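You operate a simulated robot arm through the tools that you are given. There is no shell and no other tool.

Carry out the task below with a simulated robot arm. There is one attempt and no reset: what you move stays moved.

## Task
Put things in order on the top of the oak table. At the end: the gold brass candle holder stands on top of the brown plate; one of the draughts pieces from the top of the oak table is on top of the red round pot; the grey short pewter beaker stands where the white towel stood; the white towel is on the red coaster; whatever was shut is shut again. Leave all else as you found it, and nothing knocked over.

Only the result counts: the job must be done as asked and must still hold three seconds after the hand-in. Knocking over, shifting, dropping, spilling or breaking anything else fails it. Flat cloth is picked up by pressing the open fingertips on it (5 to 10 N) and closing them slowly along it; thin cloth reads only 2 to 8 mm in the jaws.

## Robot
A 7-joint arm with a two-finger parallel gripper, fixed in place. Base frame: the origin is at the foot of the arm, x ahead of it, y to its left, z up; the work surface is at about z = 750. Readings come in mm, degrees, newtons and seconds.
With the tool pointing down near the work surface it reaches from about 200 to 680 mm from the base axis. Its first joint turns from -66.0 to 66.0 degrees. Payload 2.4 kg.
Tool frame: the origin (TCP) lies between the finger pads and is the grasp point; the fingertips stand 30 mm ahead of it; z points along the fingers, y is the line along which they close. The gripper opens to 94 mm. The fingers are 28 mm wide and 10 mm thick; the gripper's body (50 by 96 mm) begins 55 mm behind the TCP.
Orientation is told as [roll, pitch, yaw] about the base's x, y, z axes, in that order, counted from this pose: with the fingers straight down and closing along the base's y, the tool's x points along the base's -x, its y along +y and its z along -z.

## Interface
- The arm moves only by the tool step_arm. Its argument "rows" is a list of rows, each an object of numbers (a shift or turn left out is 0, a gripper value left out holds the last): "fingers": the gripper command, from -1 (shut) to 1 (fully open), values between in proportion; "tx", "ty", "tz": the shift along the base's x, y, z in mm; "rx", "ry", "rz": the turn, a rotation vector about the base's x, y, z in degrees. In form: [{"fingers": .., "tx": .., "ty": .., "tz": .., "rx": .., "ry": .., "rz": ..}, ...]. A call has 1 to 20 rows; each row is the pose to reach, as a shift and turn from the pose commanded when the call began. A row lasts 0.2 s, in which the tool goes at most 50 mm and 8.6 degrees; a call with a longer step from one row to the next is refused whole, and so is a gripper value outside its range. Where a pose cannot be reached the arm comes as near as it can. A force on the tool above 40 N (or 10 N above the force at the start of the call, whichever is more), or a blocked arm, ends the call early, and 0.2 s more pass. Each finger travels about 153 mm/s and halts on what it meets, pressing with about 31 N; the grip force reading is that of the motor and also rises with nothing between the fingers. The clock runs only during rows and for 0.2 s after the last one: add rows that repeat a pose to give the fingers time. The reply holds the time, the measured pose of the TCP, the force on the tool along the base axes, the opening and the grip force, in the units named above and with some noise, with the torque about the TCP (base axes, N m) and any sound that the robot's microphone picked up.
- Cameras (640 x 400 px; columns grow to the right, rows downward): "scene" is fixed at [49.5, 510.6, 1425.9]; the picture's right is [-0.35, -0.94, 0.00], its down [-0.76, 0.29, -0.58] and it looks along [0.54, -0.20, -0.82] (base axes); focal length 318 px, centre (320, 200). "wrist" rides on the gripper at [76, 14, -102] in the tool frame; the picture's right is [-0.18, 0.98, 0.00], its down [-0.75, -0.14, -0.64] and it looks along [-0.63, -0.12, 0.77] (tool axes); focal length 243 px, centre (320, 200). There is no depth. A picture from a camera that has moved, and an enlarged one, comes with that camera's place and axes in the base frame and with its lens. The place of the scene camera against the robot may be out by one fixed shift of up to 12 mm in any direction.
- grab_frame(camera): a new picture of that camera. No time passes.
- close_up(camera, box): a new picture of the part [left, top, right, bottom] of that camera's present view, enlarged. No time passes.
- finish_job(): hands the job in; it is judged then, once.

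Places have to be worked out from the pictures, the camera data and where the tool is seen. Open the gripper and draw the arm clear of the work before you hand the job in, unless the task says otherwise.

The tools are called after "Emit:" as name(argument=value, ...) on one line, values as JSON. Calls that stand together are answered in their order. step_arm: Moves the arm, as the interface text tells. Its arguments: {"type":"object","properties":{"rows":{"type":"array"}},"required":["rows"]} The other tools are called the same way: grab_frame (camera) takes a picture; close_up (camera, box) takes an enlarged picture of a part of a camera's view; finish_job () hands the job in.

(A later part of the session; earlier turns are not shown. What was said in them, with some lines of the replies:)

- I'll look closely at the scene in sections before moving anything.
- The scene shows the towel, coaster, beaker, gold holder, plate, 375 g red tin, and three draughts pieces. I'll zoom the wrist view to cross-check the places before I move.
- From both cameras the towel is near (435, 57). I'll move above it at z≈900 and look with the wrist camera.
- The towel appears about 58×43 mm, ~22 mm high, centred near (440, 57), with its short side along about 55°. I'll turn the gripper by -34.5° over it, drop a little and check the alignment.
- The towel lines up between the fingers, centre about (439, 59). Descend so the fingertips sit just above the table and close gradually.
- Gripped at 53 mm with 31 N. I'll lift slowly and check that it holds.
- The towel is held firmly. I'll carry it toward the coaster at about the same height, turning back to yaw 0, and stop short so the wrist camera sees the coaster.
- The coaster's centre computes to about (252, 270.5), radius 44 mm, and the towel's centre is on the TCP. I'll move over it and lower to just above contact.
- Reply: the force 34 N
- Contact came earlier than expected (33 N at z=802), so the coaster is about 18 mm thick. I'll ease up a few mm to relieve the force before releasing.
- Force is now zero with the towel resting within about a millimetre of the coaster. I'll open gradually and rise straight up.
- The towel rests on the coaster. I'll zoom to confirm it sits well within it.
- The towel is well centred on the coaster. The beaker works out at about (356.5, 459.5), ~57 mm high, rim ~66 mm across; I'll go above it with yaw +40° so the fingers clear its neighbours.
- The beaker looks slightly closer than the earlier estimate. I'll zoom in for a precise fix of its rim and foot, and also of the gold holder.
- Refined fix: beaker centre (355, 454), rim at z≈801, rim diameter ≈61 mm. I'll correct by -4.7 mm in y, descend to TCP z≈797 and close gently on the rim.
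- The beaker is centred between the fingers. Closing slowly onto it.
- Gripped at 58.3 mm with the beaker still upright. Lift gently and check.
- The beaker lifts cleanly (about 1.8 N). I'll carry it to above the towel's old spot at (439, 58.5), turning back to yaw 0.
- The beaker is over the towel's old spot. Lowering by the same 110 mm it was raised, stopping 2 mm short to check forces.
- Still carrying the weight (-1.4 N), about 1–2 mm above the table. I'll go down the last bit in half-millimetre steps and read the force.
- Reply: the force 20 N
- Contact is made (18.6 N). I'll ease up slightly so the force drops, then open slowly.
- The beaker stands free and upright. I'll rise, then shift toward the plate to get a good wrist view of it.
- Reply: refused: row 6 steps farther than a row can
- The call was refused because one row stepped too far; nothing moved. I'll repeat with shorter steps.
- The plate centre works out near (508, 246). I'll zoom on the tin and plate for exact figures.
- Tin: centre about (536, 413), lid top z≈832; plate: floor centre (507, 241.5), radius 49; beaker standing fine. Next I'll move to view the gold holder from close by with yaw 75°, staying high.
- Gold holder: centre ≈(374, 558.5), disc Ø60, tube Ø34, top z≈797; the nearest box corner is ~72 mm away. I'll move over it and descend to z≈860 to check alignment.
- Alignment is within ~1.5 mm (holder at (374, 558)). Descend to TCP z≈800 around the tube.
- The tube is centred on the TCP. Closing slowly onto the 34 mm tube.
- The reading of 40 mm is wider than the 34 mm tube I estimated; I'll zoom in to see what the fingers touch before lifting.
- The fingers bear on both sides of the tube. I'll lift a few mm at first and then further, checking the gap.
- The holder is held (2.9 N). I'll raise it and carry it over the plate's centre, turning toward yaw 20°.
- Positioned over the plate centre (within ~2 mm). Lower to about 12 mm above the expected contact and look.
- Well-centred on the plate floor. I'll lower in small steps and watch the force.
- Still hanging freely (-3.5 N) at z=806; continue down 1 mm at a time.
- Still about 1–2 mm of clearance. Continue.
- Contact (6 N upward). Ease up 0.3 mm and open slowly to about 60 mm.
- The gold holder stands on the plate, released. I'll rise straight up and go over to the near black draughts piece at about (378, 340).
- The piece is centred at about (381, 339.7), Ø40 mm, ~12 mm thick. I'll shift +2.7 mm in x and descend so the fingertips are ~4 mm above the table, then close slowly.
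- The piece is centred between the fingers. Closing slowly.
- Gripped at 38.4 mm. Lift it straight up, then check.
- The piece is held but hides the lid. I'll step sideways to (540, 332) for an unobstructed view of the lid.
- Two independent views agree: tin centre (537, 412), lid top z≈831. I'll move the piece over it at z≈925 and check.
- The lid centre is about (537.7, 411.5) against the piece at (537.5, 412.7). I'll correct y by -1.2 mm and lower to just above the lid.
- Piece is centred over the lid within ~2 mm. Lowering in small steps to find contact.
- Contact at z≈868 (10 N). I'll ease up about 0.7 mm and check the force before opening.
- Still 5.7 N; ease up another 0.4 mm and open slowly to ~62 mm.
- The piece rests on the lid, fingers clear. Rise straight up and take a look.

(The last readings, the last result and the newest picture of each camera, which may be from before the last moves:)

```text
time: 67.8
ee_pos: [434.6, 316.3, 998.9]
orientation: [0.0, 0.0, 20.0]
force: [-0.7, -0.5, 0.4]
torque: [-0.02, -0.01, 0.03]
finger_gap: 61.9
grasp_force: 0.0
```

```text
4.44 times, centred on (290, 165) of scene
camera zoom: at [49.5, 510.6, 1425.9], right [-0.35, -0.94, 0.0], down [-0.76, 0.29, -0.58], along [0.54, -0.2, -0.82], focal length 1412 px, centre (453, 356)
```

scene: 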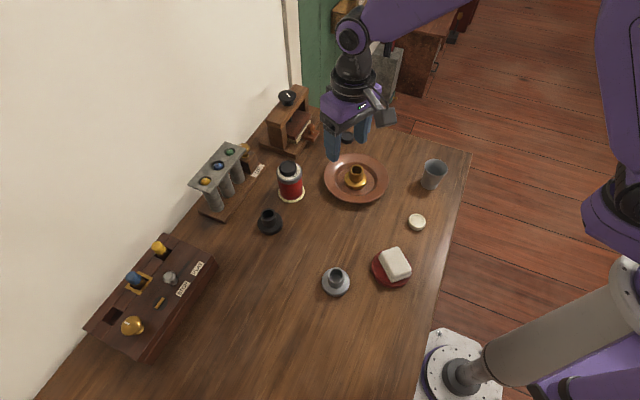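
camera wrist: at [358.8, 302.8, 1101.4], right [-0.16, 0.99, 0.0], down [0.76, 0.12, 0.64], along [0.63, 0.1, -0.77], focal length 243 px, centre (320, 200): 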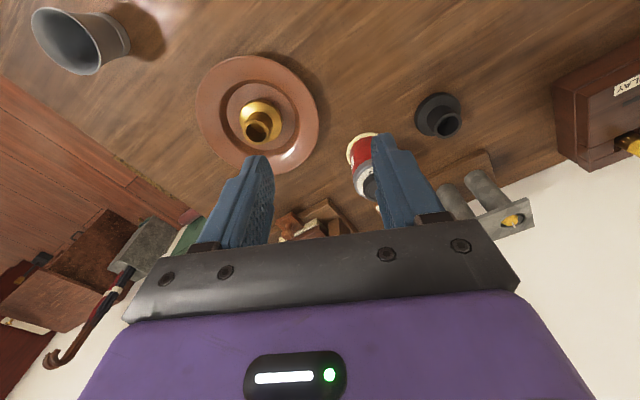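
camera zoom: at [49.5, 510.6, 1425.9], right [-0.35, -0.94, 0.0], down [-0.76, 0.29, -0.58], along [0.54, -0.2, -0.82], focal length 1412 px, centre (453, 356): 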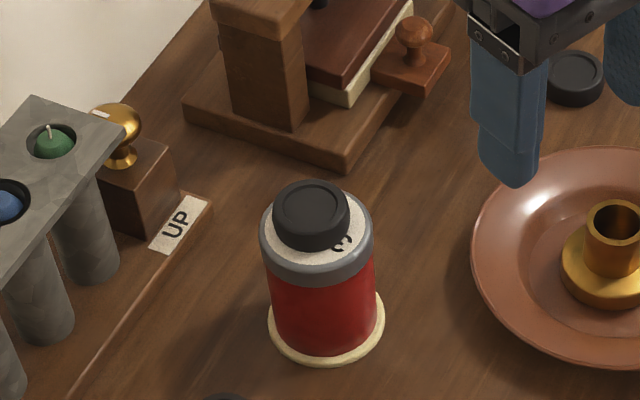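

Everything appears in place. I'll make close-up checks of the beaker spot, the towel, the plate and the untouched items before withdrawing.

Emit:
close_up(camera="scene", box=[380, 140, 480, 220])

Emit:
close_up(camera="scene", box=[220, 130, 480, 300])

Emit:
close_up(camera="scene", box=[80, 220, 260, 370])

```text
5.00 times, centred on (430, 180) of scene
camera zoom: at [49.5, 510.6, 1425.9], right [-0.35, -0.94, 0.0], down [-0.76, 0.29, -0.58], along [0.54, -0.2, -0.82], focal length 1589 px, centre (-230, 300)
```

zoom: 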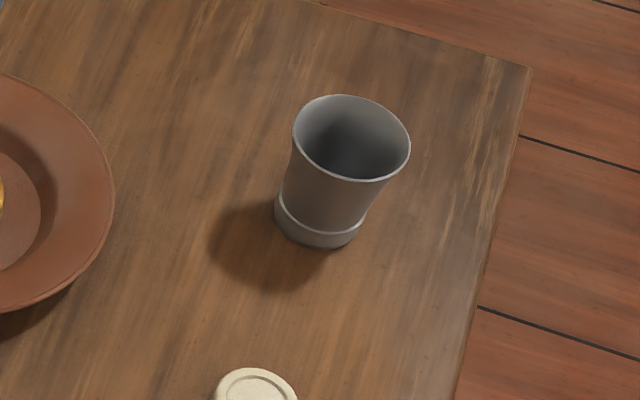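

```text
2.35 times, centred on (350, 215) of scene
camera zoom: at [49.5, 510.6, 1425.9], right [-0.35, -0.94, 0.0], down [-0.76, 0.29, -0.58], along [0.54, -0.2, -0.82], focal length 748 px, centre (249, 165)
```

zoom: 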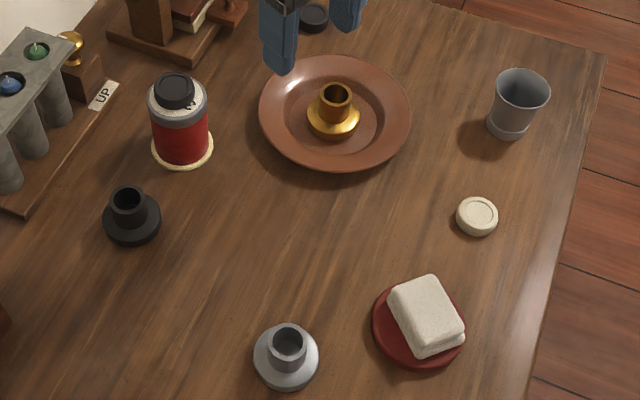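

```text
2.67 times, centred on (170, 295) of scene
camera zoom: at [49.5, 510.6, 1425.9], right [-0.35, -0.94, 0.0], down [-0.76, 0.29, -0.58], along [0.54, -0.2, -0.82], focal length 847 px, centre (720, -53)
```

zoom: 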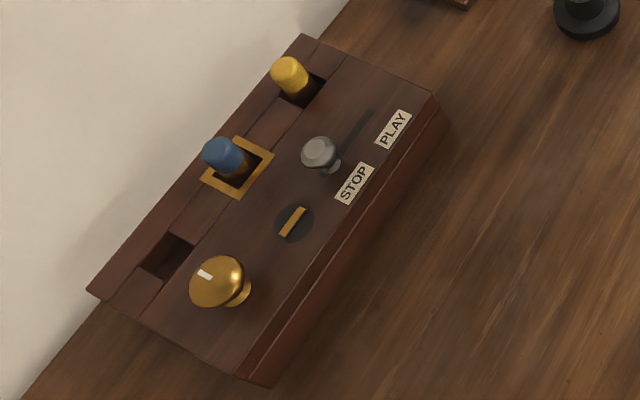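

All four goals are met and the other items look unchanged. I'll draw the arm back to its starting pose with the gripper open, then take a last look.

Emit:
step_arm(rows=[{"fingers": 1, "tx": -20, "ty": -20, "tz": 15, "rz": -5}, {"tx": -45, "ty": -48, "tz": 30, "rz": -10}, {"tx": -70, "ty": -75, "tz": 45, "rz": -15}, {"tx": -88, "ty": -94, "tz": 53, "rz": -20}, {"tx": -88, "ty": -94, "tz": 53, "rz": -20}, {"tx": -88, "ty": -94, "tz": 53, "rz": -20}])

Emit:
grab_frame(camera="scene")

Emit:
grab_frame(camera="wrist")

```text
time: 69.2
ee_pos: [346.8, 223.8, 1050.8]
orientation: [0.0, 0.0, 0.0]
force: [0.3, -0.3, -0.1]
torque: [-0.02, 0.01, 0.01]
finger_gap: 94.1
grasp_force: 0.1
```

```text
taken
```

scene: 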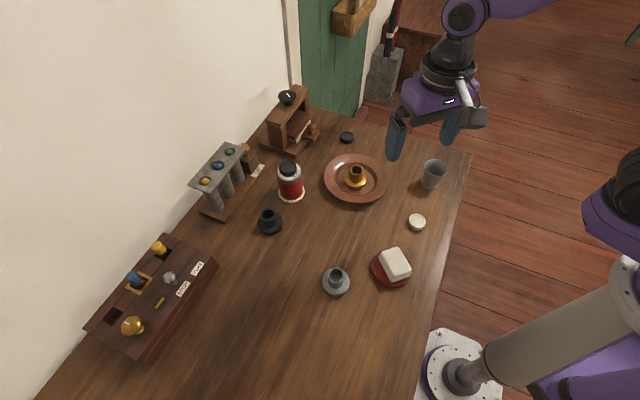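

```text
taken
camera wrist: at [271.2, 237.9, 1152.2], right [0.18, 0.98, 0.0], down [0.75, -0.14, 0.64], along [0.63, -0.12, -0.77], focal length 243 px, centre (320, 200)
```

wrist: 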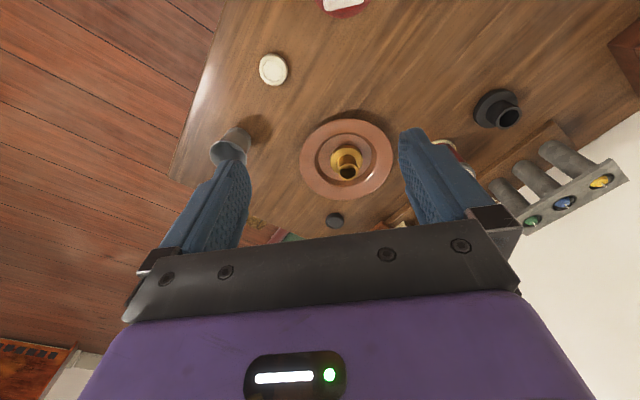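

The last pictures show the gold holder on the plate, the draughts piece on the red tin, the beaker on the towel's old spot and the towel on the coaster. Nothing else has moved and the arm is clear, so I'm handing the job in.

Emit:
finish_job()

```text
The job is handed in.
```

I finished the job and handed it in. The final pictures show everything where you asked:

- **Gold brass candle holder:** it stands on the floor of the brown plate, close to the centre.
- **Draughts piece:** the black piece nearest the middle of the table now lies on the lid of the red 375 g tin. I took that tin to be the red round pot. The piece is a few millimetres off centre but fully on the lid.
- **Grey pewter beaker:** it stands upright where the towel was, within about 5 mm of the towel's old position.
- **White towel:** it lies on the red coaster, close to the centre.

I opened nothing, so nothing needed shutting again. The other items look unmoved compared with the starting pictures. The arm is back at its starting pose with the gripper open.
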